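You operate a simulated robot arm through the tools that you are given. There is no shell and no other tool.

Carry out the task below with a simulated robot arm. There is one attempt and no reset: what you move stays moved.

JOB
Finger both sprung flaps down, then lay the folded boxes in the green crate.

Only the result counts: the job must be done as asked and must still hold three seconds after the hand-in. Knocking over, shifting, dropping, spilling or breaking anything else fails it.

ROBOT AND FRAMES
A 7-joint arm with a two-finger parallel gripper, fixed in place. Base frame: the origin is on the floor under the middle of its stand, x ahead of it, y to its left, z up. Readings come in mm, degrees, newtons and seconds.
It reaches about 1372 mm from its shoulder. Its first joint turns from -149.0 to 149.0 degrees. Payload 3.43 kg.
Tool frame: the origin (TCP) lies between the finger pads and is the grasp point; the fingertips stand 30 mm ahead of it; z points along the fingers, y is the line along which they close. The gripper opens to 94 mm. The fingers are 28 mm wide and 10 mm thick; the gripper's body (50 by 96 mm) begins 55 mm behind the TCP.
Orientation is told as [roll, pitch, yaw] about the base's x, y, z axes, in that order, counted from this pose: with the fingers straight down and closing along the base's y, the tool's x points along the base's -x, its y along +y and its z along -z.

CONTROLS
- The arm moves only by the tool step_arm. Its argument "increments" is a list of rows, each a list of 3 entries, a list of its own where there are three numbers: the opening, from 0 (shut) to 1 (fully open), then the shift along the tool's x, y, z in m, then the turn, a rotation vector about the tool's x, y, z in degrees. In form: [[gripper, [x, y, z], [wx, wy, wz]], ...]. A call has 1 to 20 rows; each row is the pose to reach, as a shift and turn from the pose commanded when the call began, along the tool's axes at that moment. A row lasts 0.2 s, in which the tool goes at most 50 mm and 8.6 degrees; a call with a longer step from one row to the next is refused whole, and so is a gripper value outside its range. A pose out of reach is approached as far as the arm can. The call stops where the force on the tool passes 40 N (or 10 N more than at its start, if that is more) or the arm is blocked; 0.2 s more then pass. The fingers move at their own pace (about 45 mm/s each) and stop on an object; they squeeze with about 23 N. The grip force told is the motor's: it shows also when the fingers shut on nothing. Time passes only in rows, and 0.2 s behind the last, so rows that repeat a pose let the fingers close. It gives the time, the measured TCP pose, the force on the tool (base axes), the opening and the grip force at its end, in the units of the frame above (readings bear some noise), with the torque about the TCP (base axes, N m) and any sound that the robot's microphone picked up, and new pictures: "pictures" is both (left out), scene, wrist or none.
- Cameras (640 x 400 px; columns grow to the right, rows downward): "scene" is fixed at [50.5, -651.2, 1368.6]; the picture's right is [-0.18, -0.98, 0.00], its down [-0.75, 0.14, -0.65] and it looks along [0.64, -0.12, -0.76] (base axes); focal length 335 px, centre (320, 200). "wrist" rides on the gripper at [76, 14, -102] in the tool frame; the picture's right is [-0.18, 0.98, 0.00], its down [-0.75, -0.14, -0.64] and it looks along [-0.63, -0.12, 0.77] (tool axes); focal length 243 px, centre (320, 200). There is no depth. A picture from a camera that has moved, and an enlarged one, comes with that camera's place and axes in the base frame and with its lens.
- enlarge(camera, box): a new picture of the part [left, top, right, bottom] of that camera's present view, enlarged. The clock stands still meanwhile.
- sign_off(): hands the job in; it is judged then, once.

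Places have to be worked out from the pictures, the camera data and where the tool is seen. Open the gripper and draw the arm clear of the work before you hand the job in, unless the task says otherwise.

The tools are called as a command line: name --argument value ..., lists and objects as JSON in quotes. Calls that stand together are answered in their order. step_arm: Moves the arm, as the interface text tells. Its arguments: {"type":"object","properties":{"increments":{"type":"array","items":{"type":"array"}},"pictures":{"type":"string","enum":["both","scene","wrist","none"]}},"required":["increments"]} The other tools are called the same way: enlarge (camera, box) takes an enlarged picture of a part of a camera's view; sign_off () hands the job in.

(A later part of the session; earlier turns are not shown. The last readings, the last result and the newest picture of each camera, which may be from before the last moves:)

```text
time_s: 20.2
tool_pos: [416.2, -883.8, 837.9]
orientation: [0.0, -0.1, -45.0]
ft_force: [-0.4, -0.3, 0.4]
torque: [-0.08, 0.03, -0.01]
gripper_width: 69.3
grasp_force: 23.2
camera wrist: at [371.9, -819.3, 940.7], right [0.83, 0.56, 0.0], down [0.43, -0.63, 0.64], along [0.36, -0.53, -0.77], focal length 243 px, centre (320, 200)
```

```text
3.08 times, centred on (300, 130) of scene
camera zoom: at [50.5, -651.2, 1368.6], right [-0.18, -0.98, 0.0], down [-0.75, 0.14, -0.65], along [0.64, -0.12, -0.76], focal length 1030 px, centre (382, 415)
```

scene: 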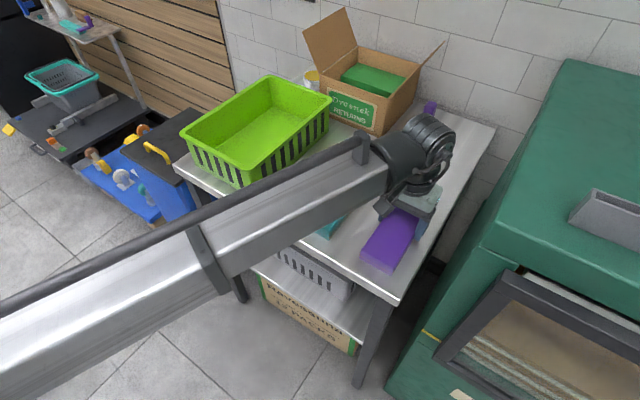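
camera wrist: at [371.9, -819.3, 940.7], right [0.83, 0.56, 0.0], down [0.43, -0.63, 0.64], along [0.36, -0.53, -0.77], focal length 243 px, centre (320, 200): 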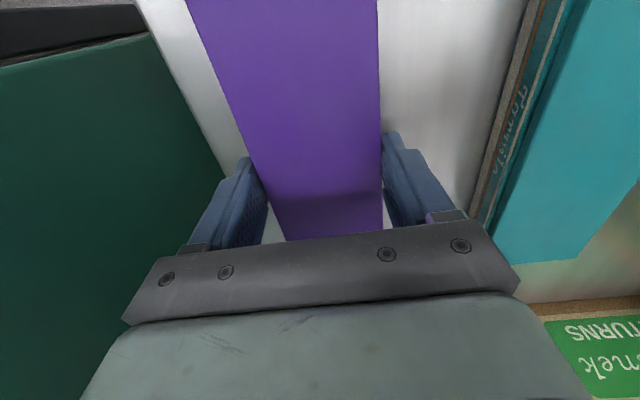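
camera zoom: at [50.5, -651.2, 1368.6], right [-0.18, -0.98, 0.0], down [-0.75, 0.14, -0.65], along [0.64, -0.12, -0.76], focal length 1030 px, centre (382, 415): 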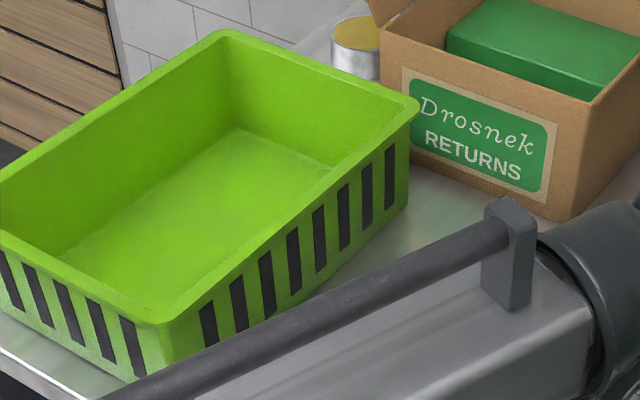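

The crate rim is at z≈902, spanning roughly 306 x 210 mm with its centre near (728,-634) and its long axis parallel to the boxes. I'll lift the purple box straight up first and check the hold.

step_arm --increments '[[0.4, [0, 0, -0.005], [0, 0, 0]], [0.4, [0, 0, -0.015], [0, 0, 0]], [0.4, [0, 0, -0.035], [0, 0, 0]], [0.4, [0, 0, -0.065], [0, 0, 0]], [0.4, [0, 0, -0.1], [0, 0, 0]], [0.4, [0, 0, -0.135], [0, 0, 0]], [0.4, [0, 0, -0.165], [0, 0, 0]], [0.4, [0, 0, -0.165], [0, 0, 0]]]' --pictures "both"

```text
time_s: 22.0
tool_pos: [415.8, -883.4, 1002.8]
orientation: [0.0, 0.0, -45.0]
ft_force: [0.2, 0.4, -0.7]
torque: [-0.01, 0.03, 0.0]
gripper_width: 69.3
grasp_force: 22.6
camera wrist: at [371.4, -819.5, 1105.2], right [0.82, 0.57, 0.0], down [0.43, -0.63, 0.64], along [0.36, -0.53, -0.77], focal length 243 px, centre (320, 200)
```

scene: 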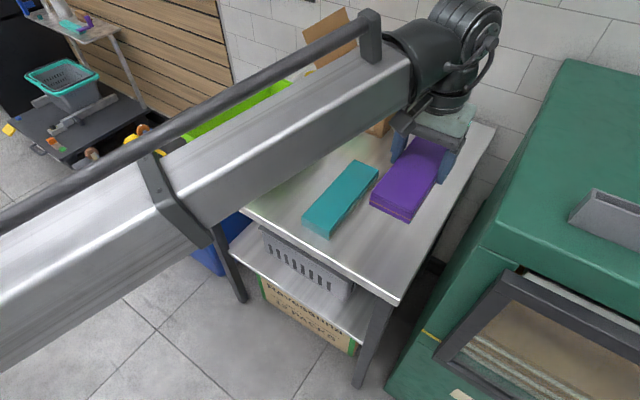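
wrist: 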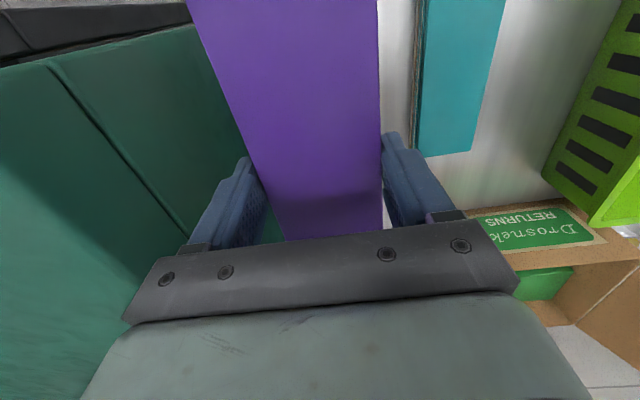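

The box is held level with its flap shut. I'll now carry it across, well above the teal box and the crate rim, to above the left half of the crate.

step_arm --increments '[[0.4, [-0.002, 0.015, 0], [0, 0, 0]], [0.4, [-0.005, 0.045, 0], [0, 0, 0]], [0.4, [-0.009, 0.085, 0], [0, 0, 0]], [0.4, [-0.013, 0.125, 0], [0, 0, 0]], [0.4, [-0.017, 0.165, 0], [0, 0, 0]], [0.4, [-0.021, 0.205, 0], [0, 0, 0]], [0.4, [-0.025, 0.245, 0], [0, 0, 0]], [0.4, [-0.029, 0.285, 0], [0, 0, 0]], [0.4, [-0.033, 0.325, 0], [0, 0, 0]], [0.4, [-0.037, 0.365, 0], [0, 0, 0]], [0.4, [-0.041, 0.4, 0], [0, 0, 0]], [0.4, [-0.0437, 0.425, 0], [0, 0, 0]], [0.4, [-0.0437, 0.437, 0], [0, 0, 0]], [0.4, [-0.0437, 0.437, 0], [0, 0, 0]]]' --pictures "both"

enlarge --camera "scene" --box '[160, 40, 360, 200]'

enlarge --camera "wrist" --box '[100, 0, 560, 250]'

```text
time_s: 25.0
tool_pos: [755.9, -603.1, 1004.9]
orientation: [0.0, 0.0, -44.9]
ft_force: [0.0, 0.0, -0.8]
torque: [0.03, 0.0, 0.02]
gripper_width: 69.3
grasp_force: 22.6
camera wrist: at [711.8, -539.4, 1106.2], right [0.82, 0.57, 0.0], down [0.43, -0.63, 0.64], along [0.36, -0.53, -0.77], focal length 243 px, centre (320, 200)
```

scene: 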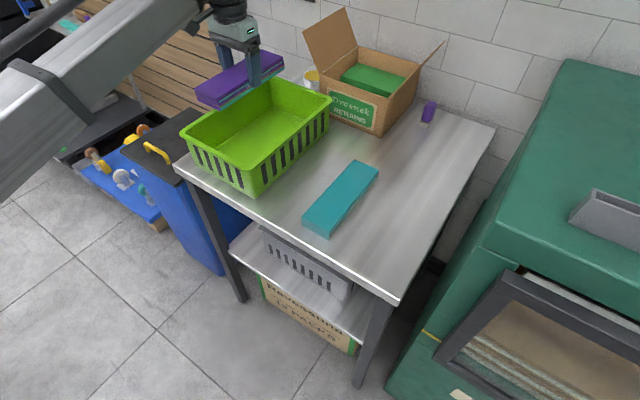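
wrist: 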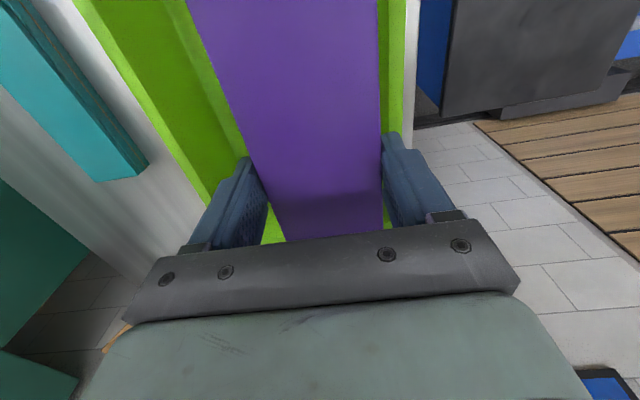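

```text
2.50 times, centred on (260, 120) of scene
camera zoom: at [50.5, -651.2, 1368.6], right [-0.18, -0.98, 0.0], down [-0.75, 0.14, -0.65], along [0.64, -0.12, -0.76], focal length 837 px, centre (470, 400)
```

zoom: 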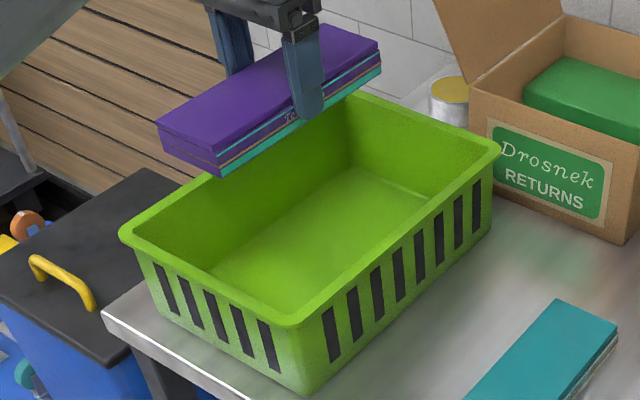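

```text
1.39 times, centred on (330, 125) of wrist
camera zoom: at [711.8, -539.4, 1106.2], right [0.82, 0.57, 0.0], down [0.43, -0.63, 0.64], along [0.36, -0.53, -0.77], focal length 338 px, centre (306, 304)
```

zoom: 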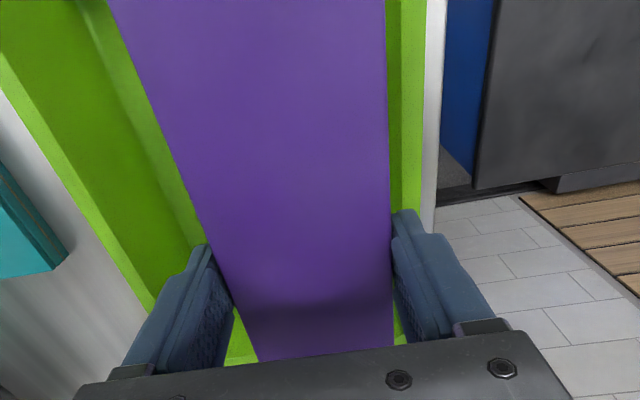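

The purple box hangs over the crate's left half; from the wrist view the rim's outer edges run at p≈-37 and p≈177 (p = across the crate), so I'll shift 4 mm inward and lower it to about 15 mm above the floor.

step_arm --increments '[[0.4, [-0.002, -0.004, 0.01], [0, 0, 0]], [0.4, [-0.002, -0.004, 0.035], [0, 0, 0]], [0.4, [-0.002, -0.004, 0.065], [0, 0, 0]], [0.4, [-0.002, -0.004, 0.085], [0, 0, 0]], [0.4, [-0.002, -0.004, 0.1], [0, 0, 0]], [0.4, [-0.002, -0.004, 0.112], [0, 0, 0]], [0.4, [-0.002, -0.004, 0.124], [0, 0, 0]], [0.4, [-0.002, -0.004, 0.135], [0, 0, 0]], [0.4, [-0.002, -0.004, 0.145], [0, 0, 0]], [0.4, [-0.002, -0.004, 0.145], [0, 0, 0]]]' --pictures "both"

enlarge --camera "scene" --box '[160, 40, 360, 200]'

enlarge --camera "wrist" --box '[100, 0, 560, 250]'

```text
time_s: 27.2
tool_pos: [756.1, -607.6, 857.4]
orientation: [0.0, 0.0, -44.9]
ft_force: [0.1, 0.4, -0.9]
torque: [0.01, -0.01, -0.01]
gripper_width: 69.2
grasp_force: 22.8
camera wrist: at [710.7, -544.3, 960.2], right [0.82, 0.57, 0.0], down [0.43, -0.63, 0.64], along [0.36, -0.53, -0.77], focal length 243 px, centre (320, 200)
```

scene: 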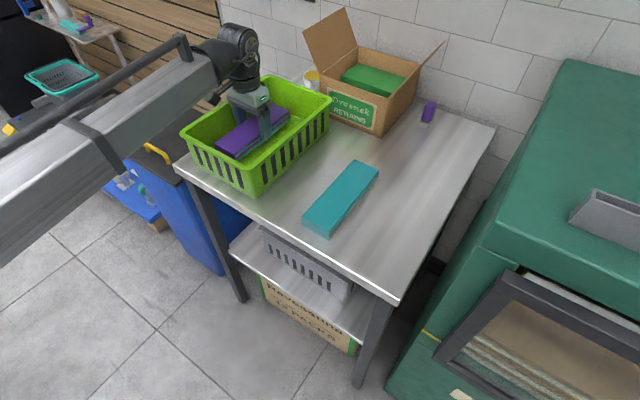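
wrist: 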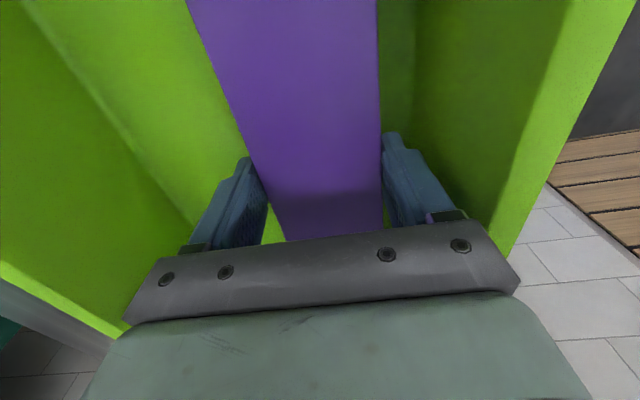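

```text
2.50 times, centred on (260, 120) of scene
camera zoom: at [50.5, -651.2, 1368.6], right [-0.18, -0.98, 0.0], down [-0.75, 0.14, -0.65], along [0.64, -0.12, -0.76], focal length 837 px, centre (470, 400)
```

zoom: 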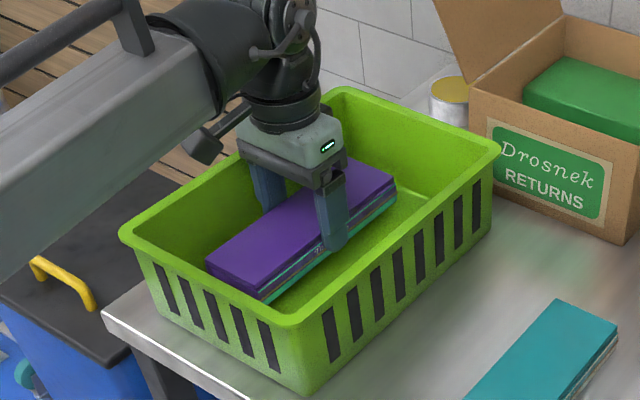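

```text
1.39 times, centred on (330, 125) of wrist
camera zoom: at [710.7, -544.3, 960.2], right [0.82, 0.57, 0.0], down [0.43, -0.63, 0.64], along [0.36, -0.53, -0.77], focal length 338 px, centre (306, 304)
```

zoom: 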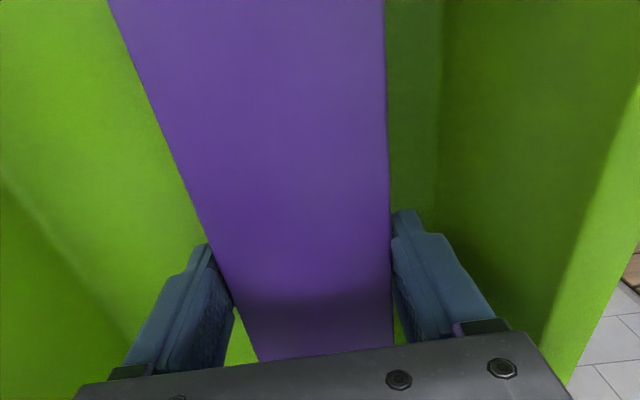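

The box is well inside with clear space on both sides. I'll lower it the last part in small steps and watch for floor contact.

step_arm --increments '[[0.4, [0, 0, 0.003], [0, 0, 0]], [0.4, [0, 0, 0.006], [0, 0, 0]], [0.4, [0, 0, 0.008], [0, 0, 0]], [0.4, [0, 0, 0.01], [0, 0, 0]]]' --pictures "none"

```text
time_s: 28.2
tool_pos: [755.2, -608.5, 847.1]
orientation: [0.1, 0.0, -45.0]
ft_force: [0.0, 0.7, -1.0]
torque: [-0.01, 0.01, 0.01]
gripper_width: 69.4
grasp_force: 23.5
```

TCP is at z≈847 (box bottom near 810) with no contact yet; I'll continue by 1 mm steps.

step_arm --increments '[[0.4, [0, 0, 0.001], [0, 0, 0]], [0.4, [0, 0, 0.002], [0, 0, 0]], [0.4, [0, 0, 0.003], [0, 0, 0]]]' --pictures "none"

```text
time_s: 29.0
tool_pos: [754.7, -607.9, 844.2]
orientation: [-0.1, 0.0, -44.9]
ft_force: [-0.1, 0.3, 0.1]
torque: [0.02, 0.0, -0.01]
gripper_width: 69.4
grasp_force: 22.8
```

Still essentially no contact force (0.1 N). Two more millimetres.

step_arm --increments '[[0.4, [0, 0, 0.001], [0, 0, 0]], [0.4, [0, 0, 0.002], [0, 0, 0]]]' --pictures "both"

enlarge --camera "scene" --box '[170, 60, 330, 190]'

```text
time_s: 29.6
tool_pos: [755.7, -608.1, 844.4]
orientation: [0.0, 0.0, -44.9]
ft_force: [-0.8, 3.2, 7.3]
torque: [0.05, 0.13, -0.03]
gripper_width: 69.4
grasp_force: 22.9
camera wrist: at [710.6, -544.8, 945.7], right [0.82, 0.57, 0.0], down [0.43, -0.63, 0.64], along [0.36, -0.53, -0.77], focal length 243 px, centre (320, 200)
```

scene: 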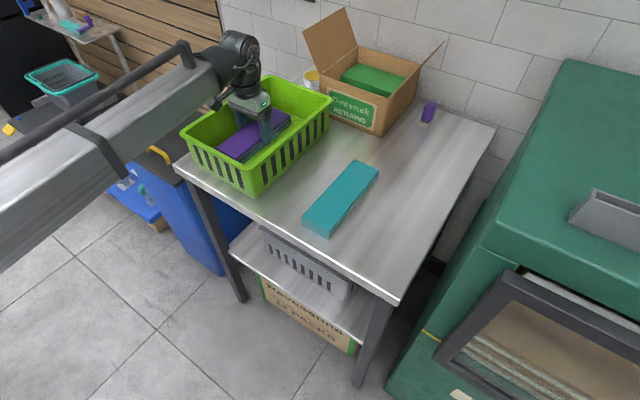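
wrist: 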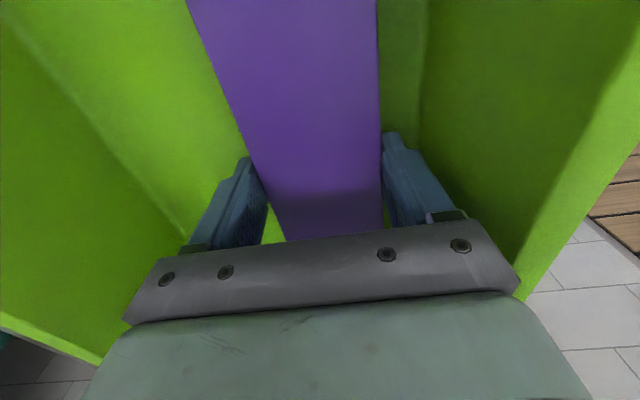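

```text
3.08 times, centred on (250, 125) of scene
camera zoom: at [50.5, -651.2, 1368.6], right [-0.18, -0.98, 0.0], down [-0.75, 0.14, -0.65], along [0.64, -0.12, -0.76], focal length 1030 px, centre (535, 431)
```

zoom: 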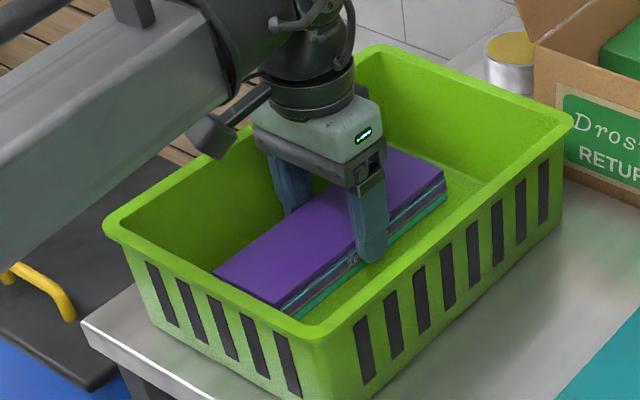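

The box touched the floor (7 N at TCP z≈844, floor z≈807). To leave room for the second box, I'll raise it 4 mm, shift about 9 mm closer to the left wall (which I see at p≈165, finger outer face would be ≈159), and check.

step_arm --increments '[[0.4, [0, 0, -0.003], [0, 0, 0]], [0.4, [0, 0, -0.006], [0, 0, 0]], [0.4, [0, 0.003, -0.006], [0, 0, 0]], [0.4, [0, 0.006, -0.006], [0, 0, 0]], [0.4, [0, 0.009, -0.006], [0, 0, 0]], [0.4, [0, 0.009, -0.006], [0, 0, 0]]]' --pictures "both"

enlarge --camera "wrist" --box '[340, 60, 540, 260]'

enlarge --camera "scene" --box '[170, 60, 330, 190]'

```text
time_s: 31.0
tool_pos: [762.5, -602.1, 849.4]
orientation: [0.0, 0.1, -45.1]
ft_force: [-0.1, 0.2, -1.2]
torque: [-0.03, -0.02, 0.01]
gripper_width: 69.2
grasp_force: 22.6
camera wrist: at [717.0, -538.4, 950.8], right [0.83, 0.56, 0.0], down [0.43, -0.63, 0.64], along [0.36, -0.53, -0.77], focal length 243 px, centre (320, 200)
```

scene: 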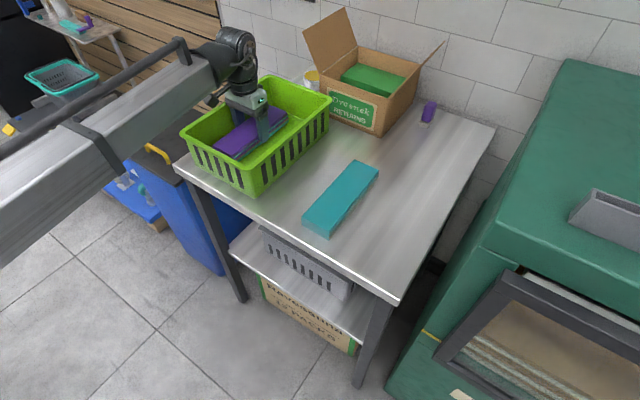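
wrist: 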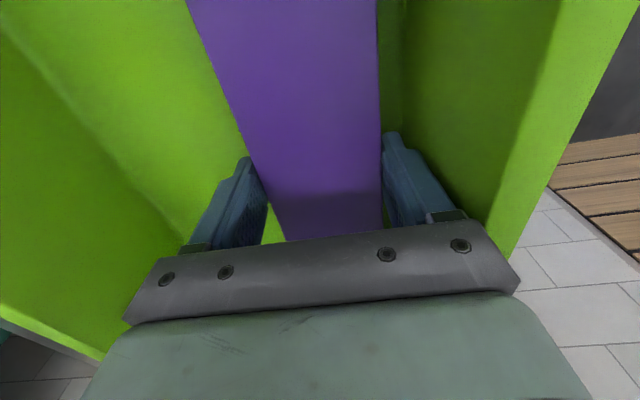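

```text
2.00 times, centred on (440, 160) of wrist
camera zoom: at [717.0, -538.4, 950.8], right [0.83, 0.56, 0.0], down [0.43, -0.63, 0.64], along [0.36, -0.53, -0.77], focal length 485 px, centre (80, 280)
```

zoom: 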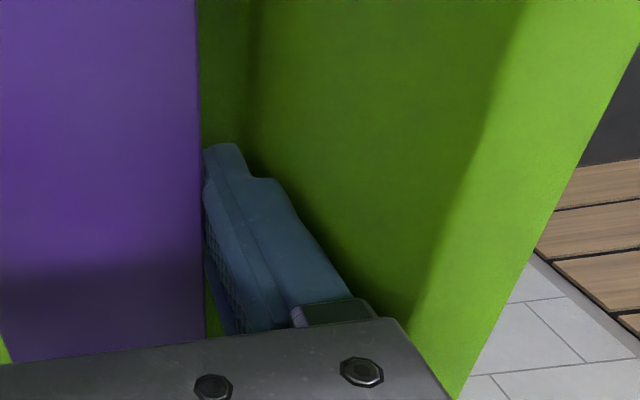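

```text
3.08 times, centred on (250, 125) of scene
camera zoom: at [50.5, -651.2, 1368.6], right [-0.18, -0.98, 0.0], down [-0.75, 0.14, -0.65], along [0.64, -0.12, -0.76], focal length 1030 px, centre (535, 431)
```

zoom: 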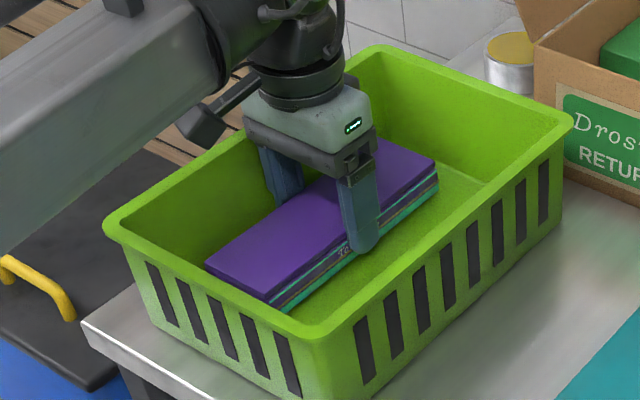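

The left finger's outer face has about 8 mm to the wall's foot, and the crate has not moved. I'll set the box down and open only slightly (to ~74 mm) to release it.

step_arm --increments '[[0.4, [0, 0, 0.002], [0, 0, 0]], [0.4, [0, 0, 0.004], [0, 0, 0]], [0.4, [0, 0, 0.005], [0, 0, 0]], [0.76, [0, 0, 0.005], [0, 0, 0]], [0.78, [0, 0, 0.005], [0, 0, 0]], [0.78, [0, 0, 0.005], [0, 0, 0]]]' --pictures "both"

enlarge --camera "wrist" --box '[170, 60, 500, 260]'

enlarge --camera "scene" --box '[170, 60, 330, 190]'

```text
time_s: 32.4
tool_pos: [761.9, -601.4, 844.4]
orientation: [-0.1, -0.1, -45.0]
ft_force: [-0.4, 0.5, 0.4]
torque: [0.0, -0.03, 0.0]
gripper_width: 73.4
grasp_force: 0.0
camera wrist: at [716.7, -538.4, 946.2], right [0.82, 0.57, 0.0], down [0.43, -0.63, 0.64], along [0.36, -0.53, -0.77], focal length 243 px, centre (320, 200)
```

scene: 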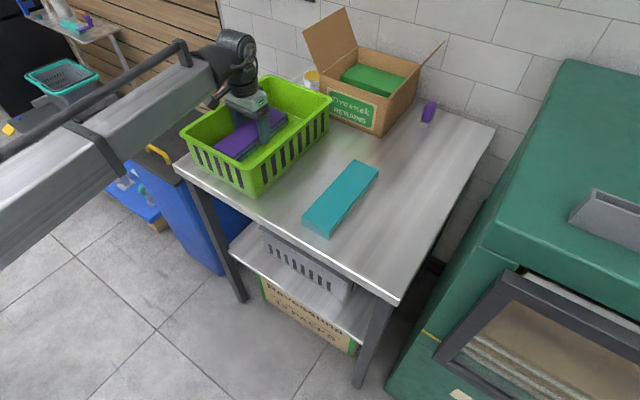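
wrist: 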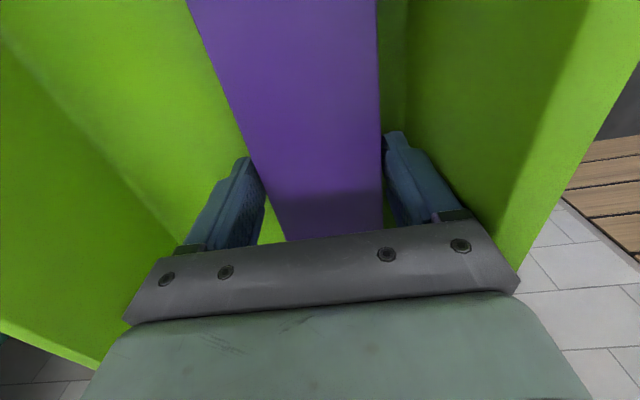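

```text
1.94 times, centred on (335, 160) of wrist
camera zoom: at [716.7, -538.4, 946.2], right [0.82, 0.57, 0.0], down [0.43, -0.63, 0.64], along [0.36, -0.53, -0.77], focal length 470 px, centre (291, 278)
```

zoom: 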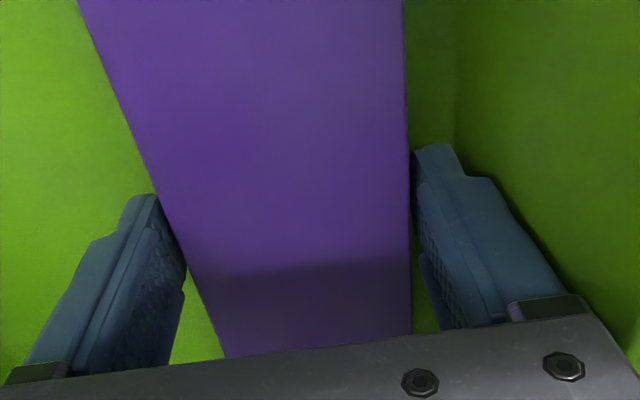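

```text
3.08 times, centred on (250, 125) of scene
camera zoom: at [50.5, -651.2, 1368.6], right [-0.18, -0.98, 0.0], down [-0.75, 0.14, -0.65], along [0.64, -0.12, -0.76], focal length 1030 px, centre (535, 431)
```

zoom: 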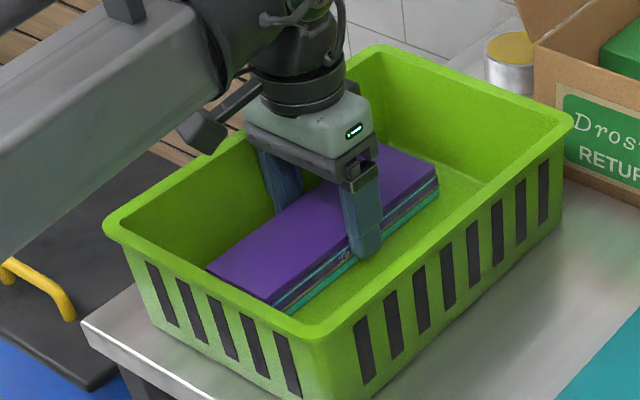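

Released with small gaps on both sides. I'll rise straight up out of the crate and look at the result.

step_arm --increments '[[0.78, [0, 0, -0.008], [0, 0, 0]], [0.78, [0, 0, -0.02], [0, 0, 0]], [0.78, [0, 0, -0.04], [0, 0, 0]], [0.78, [0, 0, -0.075], [0, 0, 0]], [0.78, [0, 0, -0.115], [0, 0, 0]], [0.9, [0, 0, -0.155], [0, 0, 0]], [1, [0, 0, -0.155], [0, 0, 0]]]' --pictures "both"

enlarge --camera "wrist" --box '[100, 0, 560, 250]'

enlarge --camera "scene" --box '[170, 60, 330, 190]'

enlarge --camera "scene" --box '[290, 150, 390, 245]'

```text
time_s: 34.0
tool_pos: [761.4, -601.6, 999.0]
orientation: [0.0, -0.1, -45.0]
ft_force: [0.2, -0.6, 0.3]
torque: [0.02, -0.07, 0.02]
gripper_width: 94.3
grasp_force: 0.0
camera wrist: at [716.3, -538.5, 1101.5], right [0.82, 0.57, 0.0], down [0.43, -0.63, 0.64], along [0.36, -0.53, -0.77], focal length 243 px, centre (320, 200)
```

scene: 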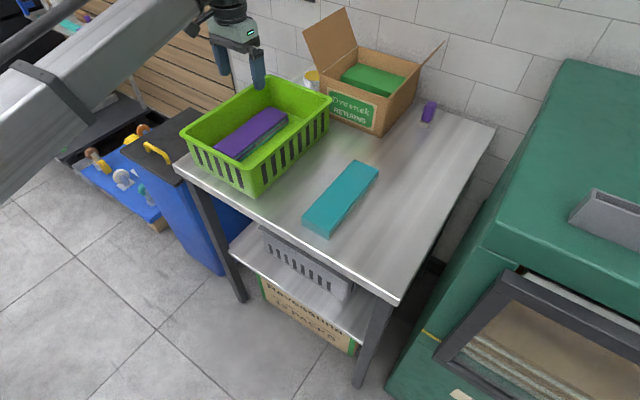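
wrist: 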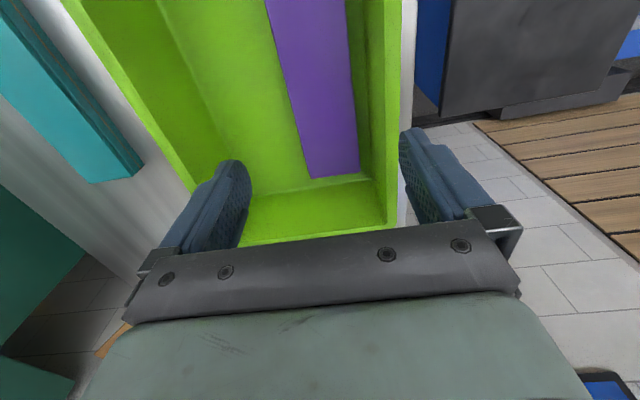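

```text
1.39 times, centred on (330, 125) of wrist
camera zoom: at [716.3, -538.5, 1101.5], right [0.82, 0.57, 0.0], down [0.43, -0.63, 0.64], along [0.36, -0.53, -0.77], focal length 338 px, centre (306, 304)
```

zoom: 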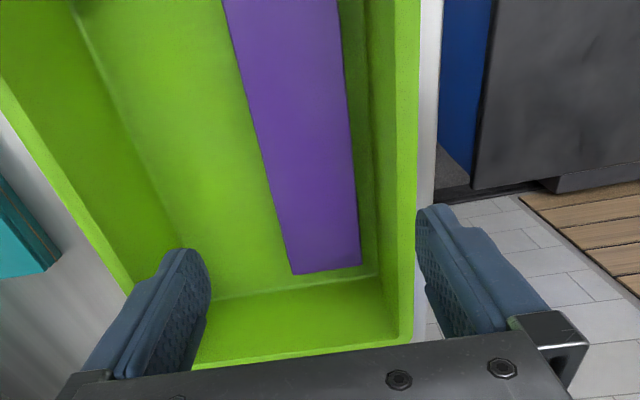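

```text
3.08 times, centred on (250, 125) of scene
camera zoom: at [50.5, -651.2, 1368.6], right [-0.18, -0.98, 0.0], down [-0.75, 0.14, -0.65], along [0.64, -0.12, -0.76], focal length 1030 px, centre (535, 431)
```

zoom: 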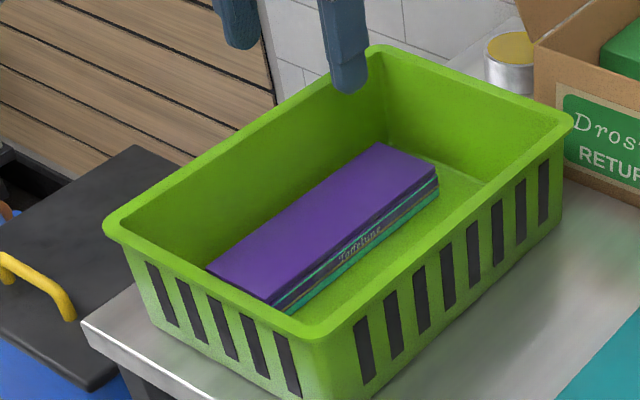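

```text
4.21 times, centred on (340, 198) of scene
camera zoom: at [50.5, -651.2, 1368.6], right [-0.18, -0.98, 0.0], down [-0.75, 0.14, -0.65], along [0.64, -0.12, -0.76], focal length 1409 px, centre (236, 210)
```

zoom: 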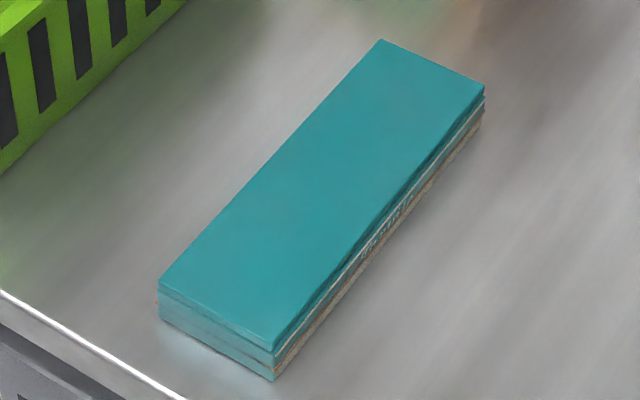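

Purple lies flat in the left half (base from p≈79 to 148), leaving about 98 mm of floor on the right for the teal box, which needs 69 mm plus fingers. Teal's centre measures about (516,-786); I'll move above it with the gripper open.

step_arm --increments '[[1, [0.004, -0.03, 0], [0, 0, 0]], [1, [0.01, -0.07, 0], [0, 0, 0]], [1, [0.016, -0.112, 0], [0, 0, 0]], [1, [0.022, -0.154, 0], [0, 0, 0]], [1, [0.028, -0.196, 0], [0, 0, 0]], [1, [0.034, -0.238, 0], [0, 0, 0]], [1, [0.04, -0.275, 0], [0, 0, 0]], [1, [0.0428, -0.304, 0], [0, 0, 0]], [1, [0.0428, -0.304, 0.04], [0, 0, 0]], [1, [0.0428, -0.304, 0.08], [0, 0, 0]], [1, [0.0428, -0.304, 0.102], [0, 0, 0]], [1, [0.0428, -0.304, 0.102], [0, 0, 0]]]' --pictures "both"

enlarge --camera "wrist" --box '[180, 0, 460, 240]'

enlarge --camera "scene" --box '[280, 120, 420, 250]'

```text
time_s: 36.6
tool_pos: [517.2, -786.6, 897.2]
orientation: [0.0, 0.0, -45.0]
ft_force: [0.0, -0.1, 0.4]
torque: [0.03, 0.0, 0.03]
gripper_width: 93.8
grasp_force: 0.1
camera wrist: at [471.9, -722.9, 999.7], right [0.83, 0.56, 0.0], down [0.43, -0.63, 0.64], along [0.36, -0.53, -0.77], focal length 243 px, centre (320, 200)
```

scene: 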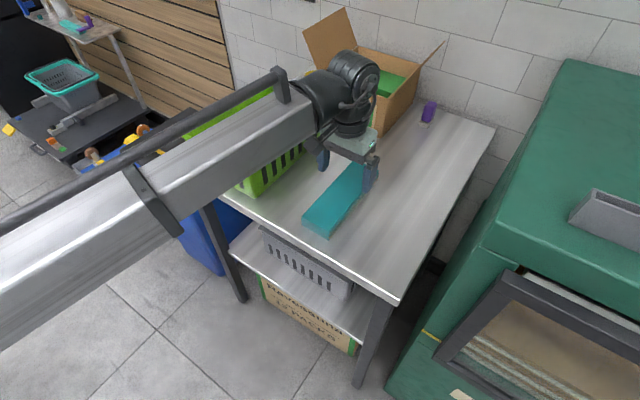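
wrist: 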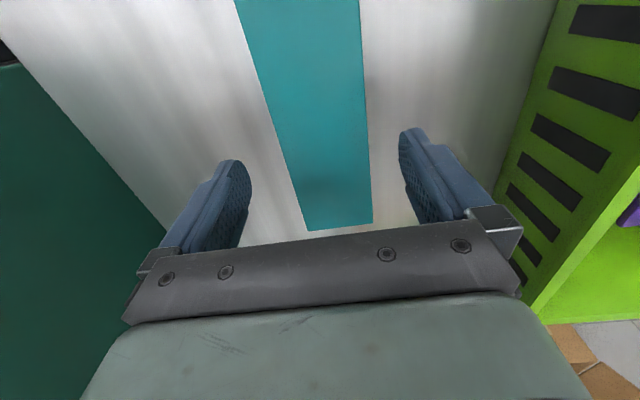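

```text
1.67 times, centred on (320, 120) of wrist
camera zoom: at [471.9, -722.9, 999.7], right [0.83, 0.56, 0.0], down [0.43, -0.63, 0.64], along [0.36, -0.53, -0.77], focal length 404 px, centre (320, 333)
```

zoom: 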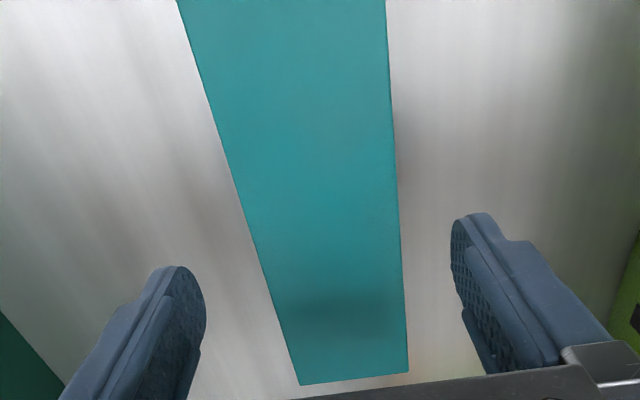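

```text
3.08 times, centred on (350, 185) of scene
camera zoom: at [50.5, -651.2, 1368.6], right [-0.18, -0.98, 0.0], down [-0.75, 0.14, -0.65], along [0.64, -0.12, -0.76], focal length 1030 px, centre (228, 246)
```

zoom: 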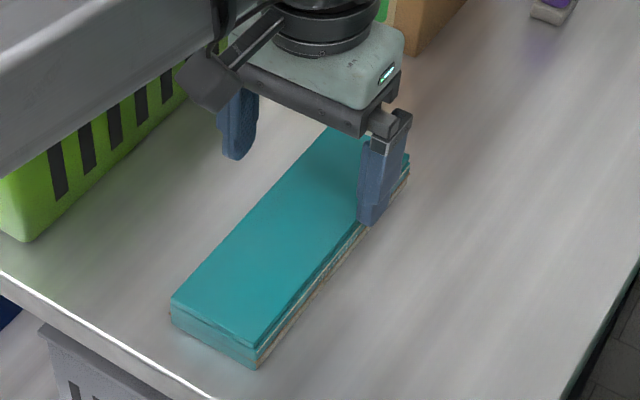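

Teal is centred within about 2 mm between the fingers. I'll nudge +1.5 mm, lower to TCP z≈843 (tips ~16 mm below its top face) and close on it.

step_arm --increments '[[1, [0.001, 0.0015, 0.012], [0, 0, 0]], [1, [0.001, 0.0015, 0.025], [0, 0, 0]], [1, [0.001, 0.0015, 0.037], [0, 0, 0]], [1, [0.001, 0.0015, 0.047], [0, 0, 0]], [1, [0.001, 0.0015, 0.054], [0, 0, 0]], [1, [0.001, 0.0015, 0.054], [0, 0, 0]], [0.85, [0.001, 0.0015, 0.054], [0, 0, 0]], [0.6, [0.001, 0.0015, 0.054], [0, 0, 0]], [0.4, [0.001, 0.0015, 0.054], [0, 0, 0]], [0.4, [0.001, 0.0015, 0.054], [0, 0, 0]], [0.4, [0.001, 0.0015, 0.054], [0, 0, 0]]]' --pictures "both"

enlarge --camera "scene" --box '[280, 120, 420, 250]'

```text
time_s: 39.0
tool_pos: [515.6, -785.6, 842.3]
orientation: [-0.1, 0.0, -45.0]
ft_force: [-0.5, -0.2, 0.4]
torque: [0.04, 0.01, 0.0]
gripper_width: 69.6
grasp_force: 22.4
camera wrist: at [472.1, -720.9, 945.2], right [0.83, 0.57, 0.0], down [0.43, -0.63, 0.64], along [0.36, -0.53, -0.77], focal length 243 px, centre (320, 200)
```

scene: 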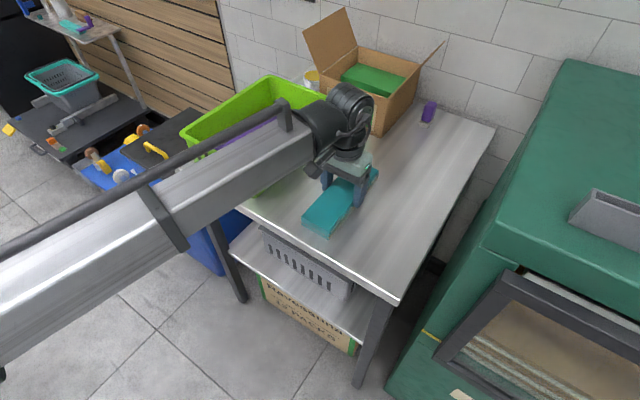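
wrist: 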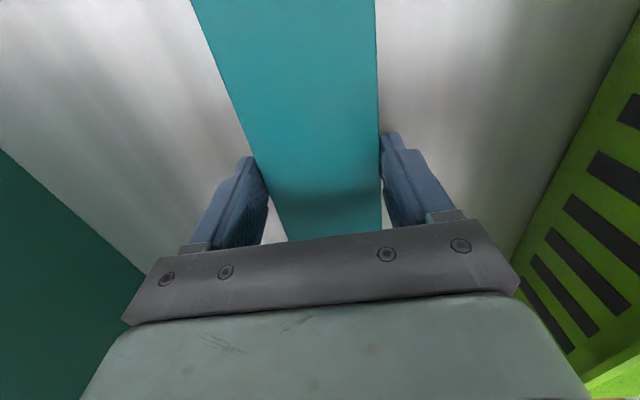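

```text
3.08 times, centred on (350, 185) of scene
camera zoom: at [50.5, -651.2, 1368.6], right [-0.18, -0.98, 0.0], down [-0.75, 0.14, -0.65], along [0.64, -0.12, -0.76], focal length 1030 px, centre (228, 246)
```

zoom: 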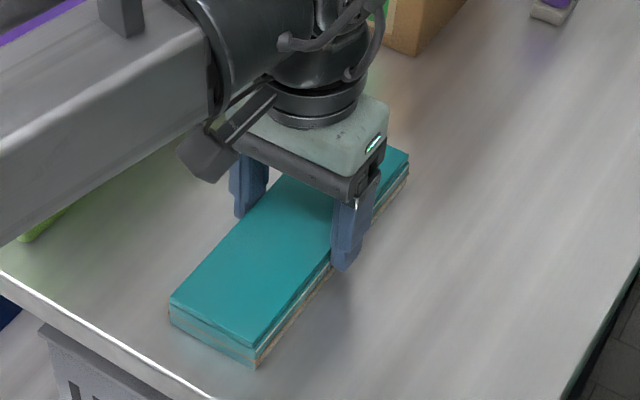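

Teal is gripped (69.6 mm, 22 N). Lifting straight up and checking the hold.

step_arm --increments '[[0.4, [0, 0, -0.005], [0, 0, 0]], [0.4, [0, 0, -0.015], [0, 0, 0]], [0.4, [0, 0, -0.035], [0, 0, 0]], [0.4, [0, 0, -0.065], [0, 0, 0]], [0.4, [0, 0, -0.1], [0, 0, 0]], [0.4, [0, 0, -0.135], [0, 0, 0]], [0.4, [0, 0, -0.165], [0, 0, 0]], [0.4, [0, 0, -0.165], [0, 0, 0]]]' --pictures "both"

```text
time_s: 40.8
tool_pos: [516.1, -784.7, 1005.5]
orientation: [0.0, 0.0, -45.1]
ft_force: [-0.1, -0.2, 0.2]
torque: [-0.05, -0.02, 0.0]
gripper_width: 69.5
grasp_force: 23.7
camera wrist: at [472.0, -721.3, 1109.2], right [0.83, 0.56, 0.0], down [0.43, -0.63, 0.64], along [0.36, -0.53, -0.77], focal length 243 px, centre (320, 200)
```

scene: 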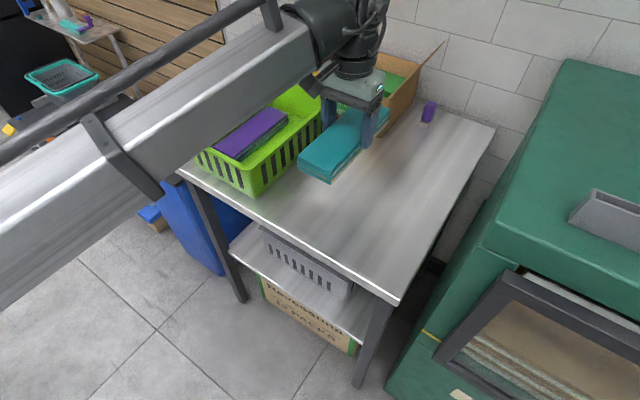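
wrist: 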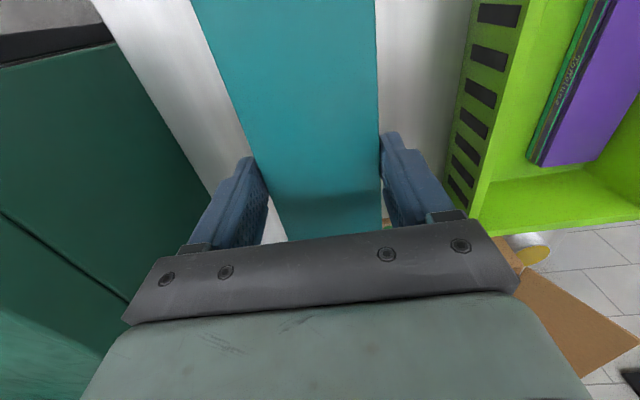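

The teal box is held level with its flap shut. I'll carry it over the right half of the crate, staying at this height.

step_arm --increments '[[0.4, [-0.003, 0.015, 0], [0, 0, 0]], [0.4, [-0.008, 0.045, 0], [0, 0, 0]], [0.4, [-0.015, 0.08, 0], [0, 0, 0]], [0.4, [-0.022, 0.115, 0], [0, 0, 0]], [0.4, [-0.029, 0.15, 0], [0, 0, 0]], [0.4, [-0.036, 0.185, 0], [0, 0, 0]], [0.4, [-0.041, 0.21, 0], [0, 0, 0]], [0.4, [-0.043, 0.221, 0], [0, 0, 0]], [0.4, [-0.043, 0.221, 0], [0, 0, 0]]]' --pictures "both"

enlarge --camera "wrist" --box '[180, 0, 560, 250]'

enlarge --camera "scene" --box '[160, 50, 360, 200]'

```text
time_s: 42.8
tool_pos: [705.1, -658.7, 1008.5]
orientation: [0.0, 0.1, -45.1]
ft_force: [0.2, 0.3, -1.1]
torque: [-0.01, -0.01, 0.01]
gripper_width: 69.3
grasp_force: 23.2
camera wrist: at [659.9, -595.7, 1111.0], right [0.83, 0.56, 0.0], down [0.43, -0.63, 0.64], along [0.36, -0.53, -0.77], focal length 243 px, centre (320, 200)
```

scene: 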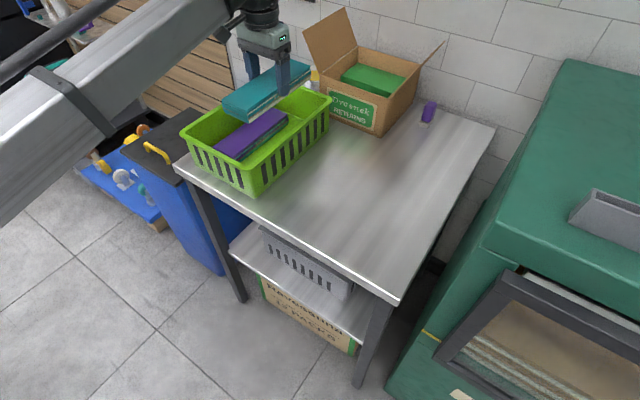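
wrist: 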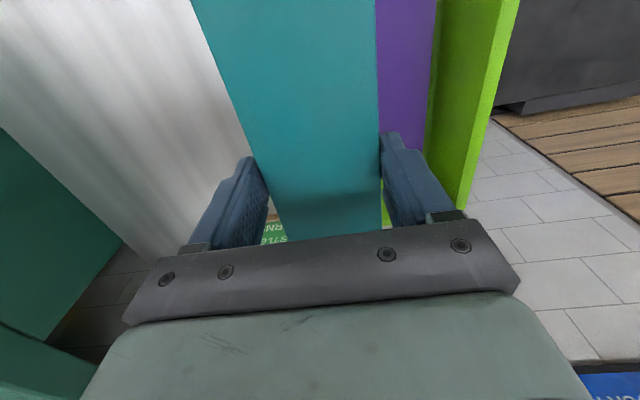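

```text
1.60 times, centred on (370, 125) of wrist
camera zoom: at [659.9, -595.7, 1111.0], right [0.83, 0.56, 0.0], down [0.43, -0.63, 0.64], along [0.36, -0.53, -0.77], focal length 388 px, centre (240, 320)
```

zoom: 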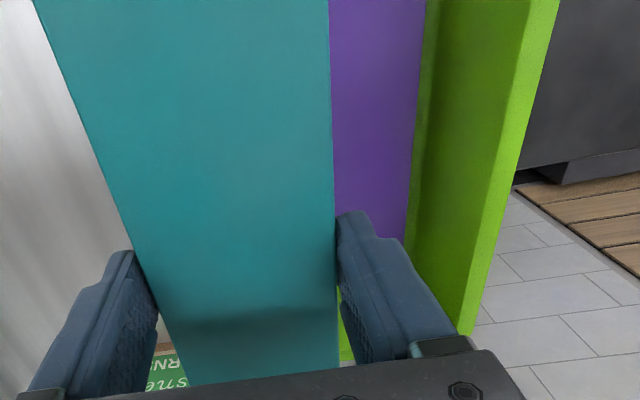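

```text
2.67 times, centred on (260, 125) of scene
camera zoom: at [50.5, -651.2, 1368.6], right [-0.18, -0.98, 0.0], down [-0.75, 0.14, -0.65], along [0.64, -0.12, -0.76], focal length 893 px, centre (480, 400)
```

zoom: 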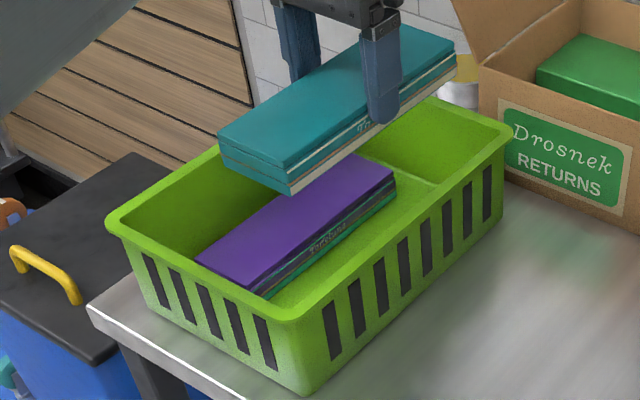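

Teal hangs above the right half, parallel to purple. TCP reads p≈32; I'll trim 1 mm toward the right wall and lower to about 50 mm above the floor, then check the clearances to purple and the right wall.

step_arm --increments '[[0.4, [0, -0.001, 0.015], [0, 0, 0]], [0.4, [0, -0.001, 0.04], [0, 0, 0]], [0.4, [0, -0.001, 0.065], [0, 0, 0]], [0.4, [0, -0.001, 0.085], [0, 0, 0]], [0.4, [0, -0.001, 0.1], [0, 0, 0]], [0.4, [0, -0.001, 0.11], [0, 0, 0]], [0.4, [0, -0.001, 0.11], [0, 0, 0]]]' --pictures "both"

enlarge --camera "wrist" --box '[100, 0, 560, 250]'

enlarge --camera "scene" --box '[170, 60, 340, 190]'

```text
time_s: 44.4
tool_pos: [702.9, -660.5, 898.2]
orientation: [0.0, 0.0, -45.0]
ft_force: [-0.1, -1.0, -0.6]
torque: [-0.03, -0.01, 0.01]
gripper_width: 69.3
grasp_force: 23.1
camera wrist: at [658.3, -596.5, 1000.4], right [0.83, 0.56, 0.0], down [0.43, -0.63, 0.64], along [0.36, -0.53, -0.77], focal length 243 px, centre (320, 200)
```

scene: 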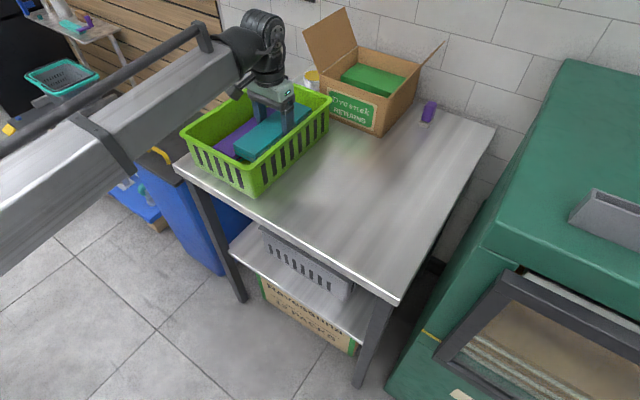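
wrist: 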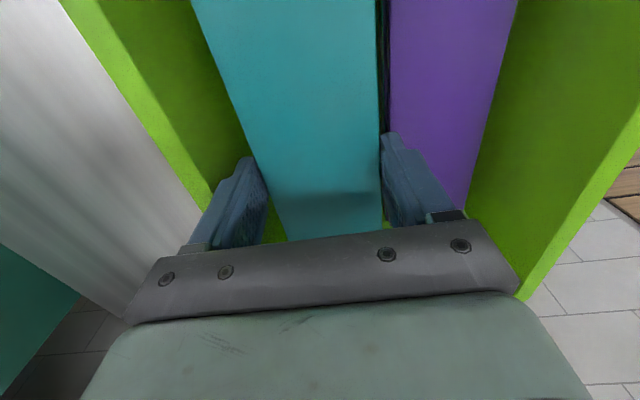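

```text
1.39 times, centred on (330, 125) of wrist
camera zoom: at [658.3, -596.5, 1000.4], right [0.83, 0.56, 0.0], down [0.43, -0.63, 0.64], along [0.36, -0.53, -0.77], focal length 338 px, centre (306, 304)
```

zoom: 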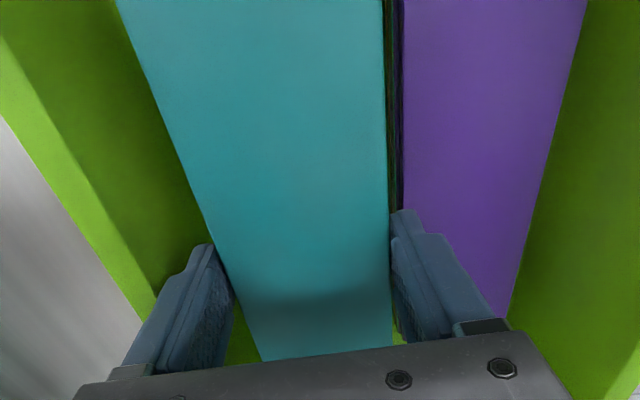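

```text
3.08 times, centred on (255, 125) of scene
camera zoom: at [50.5, -651.2, 1368.6], right [-0.18, -0.98, 0.0], down [-0.75, 0.14, -0.65], along [0.64, -0.12, -0.76], focal length 1030 px, centre (520, 431)
```

zoom: 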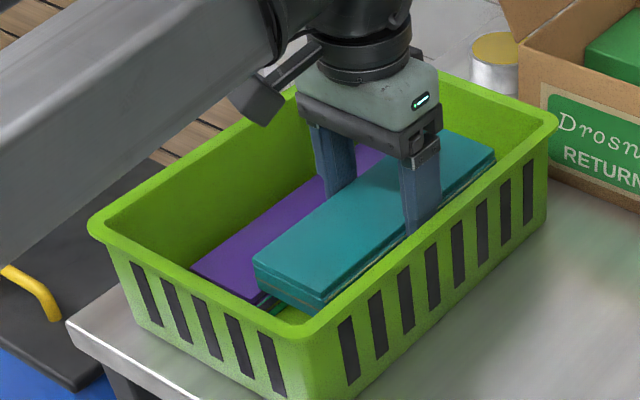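

Clearances look balanced: about 4 mm between the left finger and purple, and about 5 mm between the right finger and the right wall. I'll lower further, slowly.

step_arm --increments '[[0.4, [0, 0, 0.006], [0, 0, 0]], [0.4, [0, 0, 0.014], [0, 0, 0]], [0.4, [0, 0, 0.022], [0, 0, 0]], [0.4, [0, 0, 0.029], [0, 0, 0]], [0.4, [0, 0, 0.036], [0, 0, 0]], [0.4, [0, 0, 0.042], [0, 0, 0]], [0.4, [0, 0, 0.042], [0, 0, 0]]]' --pictures "both"

enlarge --camera "wrist" --box '[100, 0, 560, 250]'

enlarge --camera "scene" --box '[170, 60, 340, 190]'

```text
time_s: 46.0
tool_pos: [703.4, -660.5, 856.1]
orientation: [0.0, -0.1, -45.0]
ft_force: [-0.4, 0.1, -1.0]
torque: [-0.02, -0.01, -0.02]
gripper_width: 69.2
grasp_force: 22.9
camera wrist: at [658.7, -597.2, 958.5], right [0.82, 0.57, 0.0], down [0.43, -0.63, 0.64], along [0.36, -0.53, -0.77], focal length 243 px, centre (320, 200)
```

scene: 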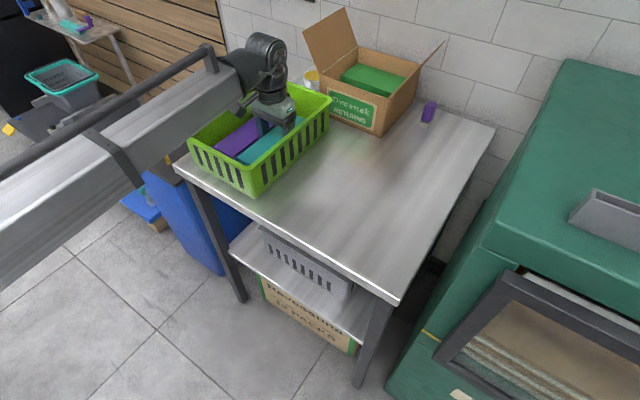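
wrist: 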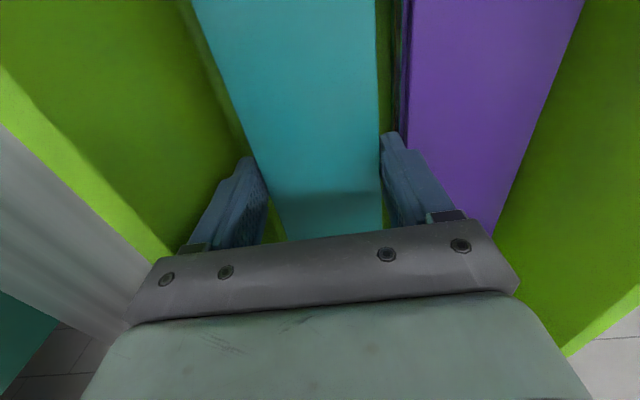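

```text
1.39 times, centred on (330, 125) of wrist
camera zoom: at [658.7, -597.2, 958.5], right [0.82, 0.57, 0.0], down [0.43, -0.63, 0.64], along [0.36, -0.53, -0.77], focal length 338 px, centre (306, 304)
```

zoom: 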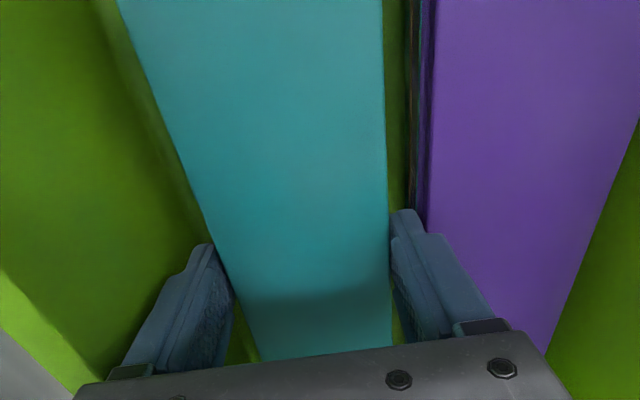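

```text
3.08 times, centred on (255, 125) of scene
camera zoom: at [50.5, -651.2, 1368.6], right [-0.18, -0.98, 0.0], down [-0.75, 0.14, -0.65], along [0.64, -0.12, -0.76], focal length 1030 px, centre (520, 431)
```

zoom: 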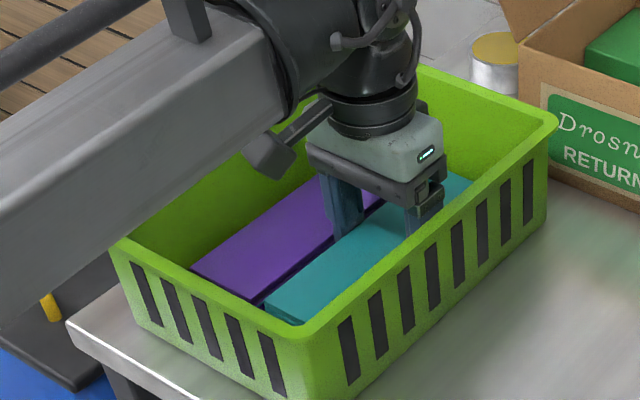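

Both fit side by side without touching. Lowering the last few millimetres to the floor.

step_arm --increments '[[0.4, [0, 0, 0.002], [0, 0, 0]], [0.4, [0, 0, 0.004], [0, 0, 0]], [0.4, [0, 0, 0.006], [0, 0, 0]], [0.4, [0, 0, 0.007], [0, 0, 0]]]' --pictures "none"

```text
time_s: 47.0
tool_pos: [703.7, -661.0, 848.8]
orientation: [0.0, 0.0, -45.0]
ft_force: [-1.3, -0.3, 0.0]
torque: [-0.01, 0.02, 0.0]
gripper_width: 69.5
grasp_force: 22.7
```

TCP z≈849, about where the floor is expected; one more millimetre at a time.

step_arm --increments '[[0.4, [0, 0, 0.001], [0, 0, 0]], [0.4, [0, 0, 0.0015], [0, 0, 0]]]' --pictures "none"

```text
time_s: 47.6
tool_pos: [704.3, -660.0, 848.3]
orientation: [0.0, 0.0, -45.0]
ft_force: [0.8, -1.0, 5.7]
torque: [0.27, 0.3, -0.03]
gripper_width: 69.1
grasp_force: 22.9
```

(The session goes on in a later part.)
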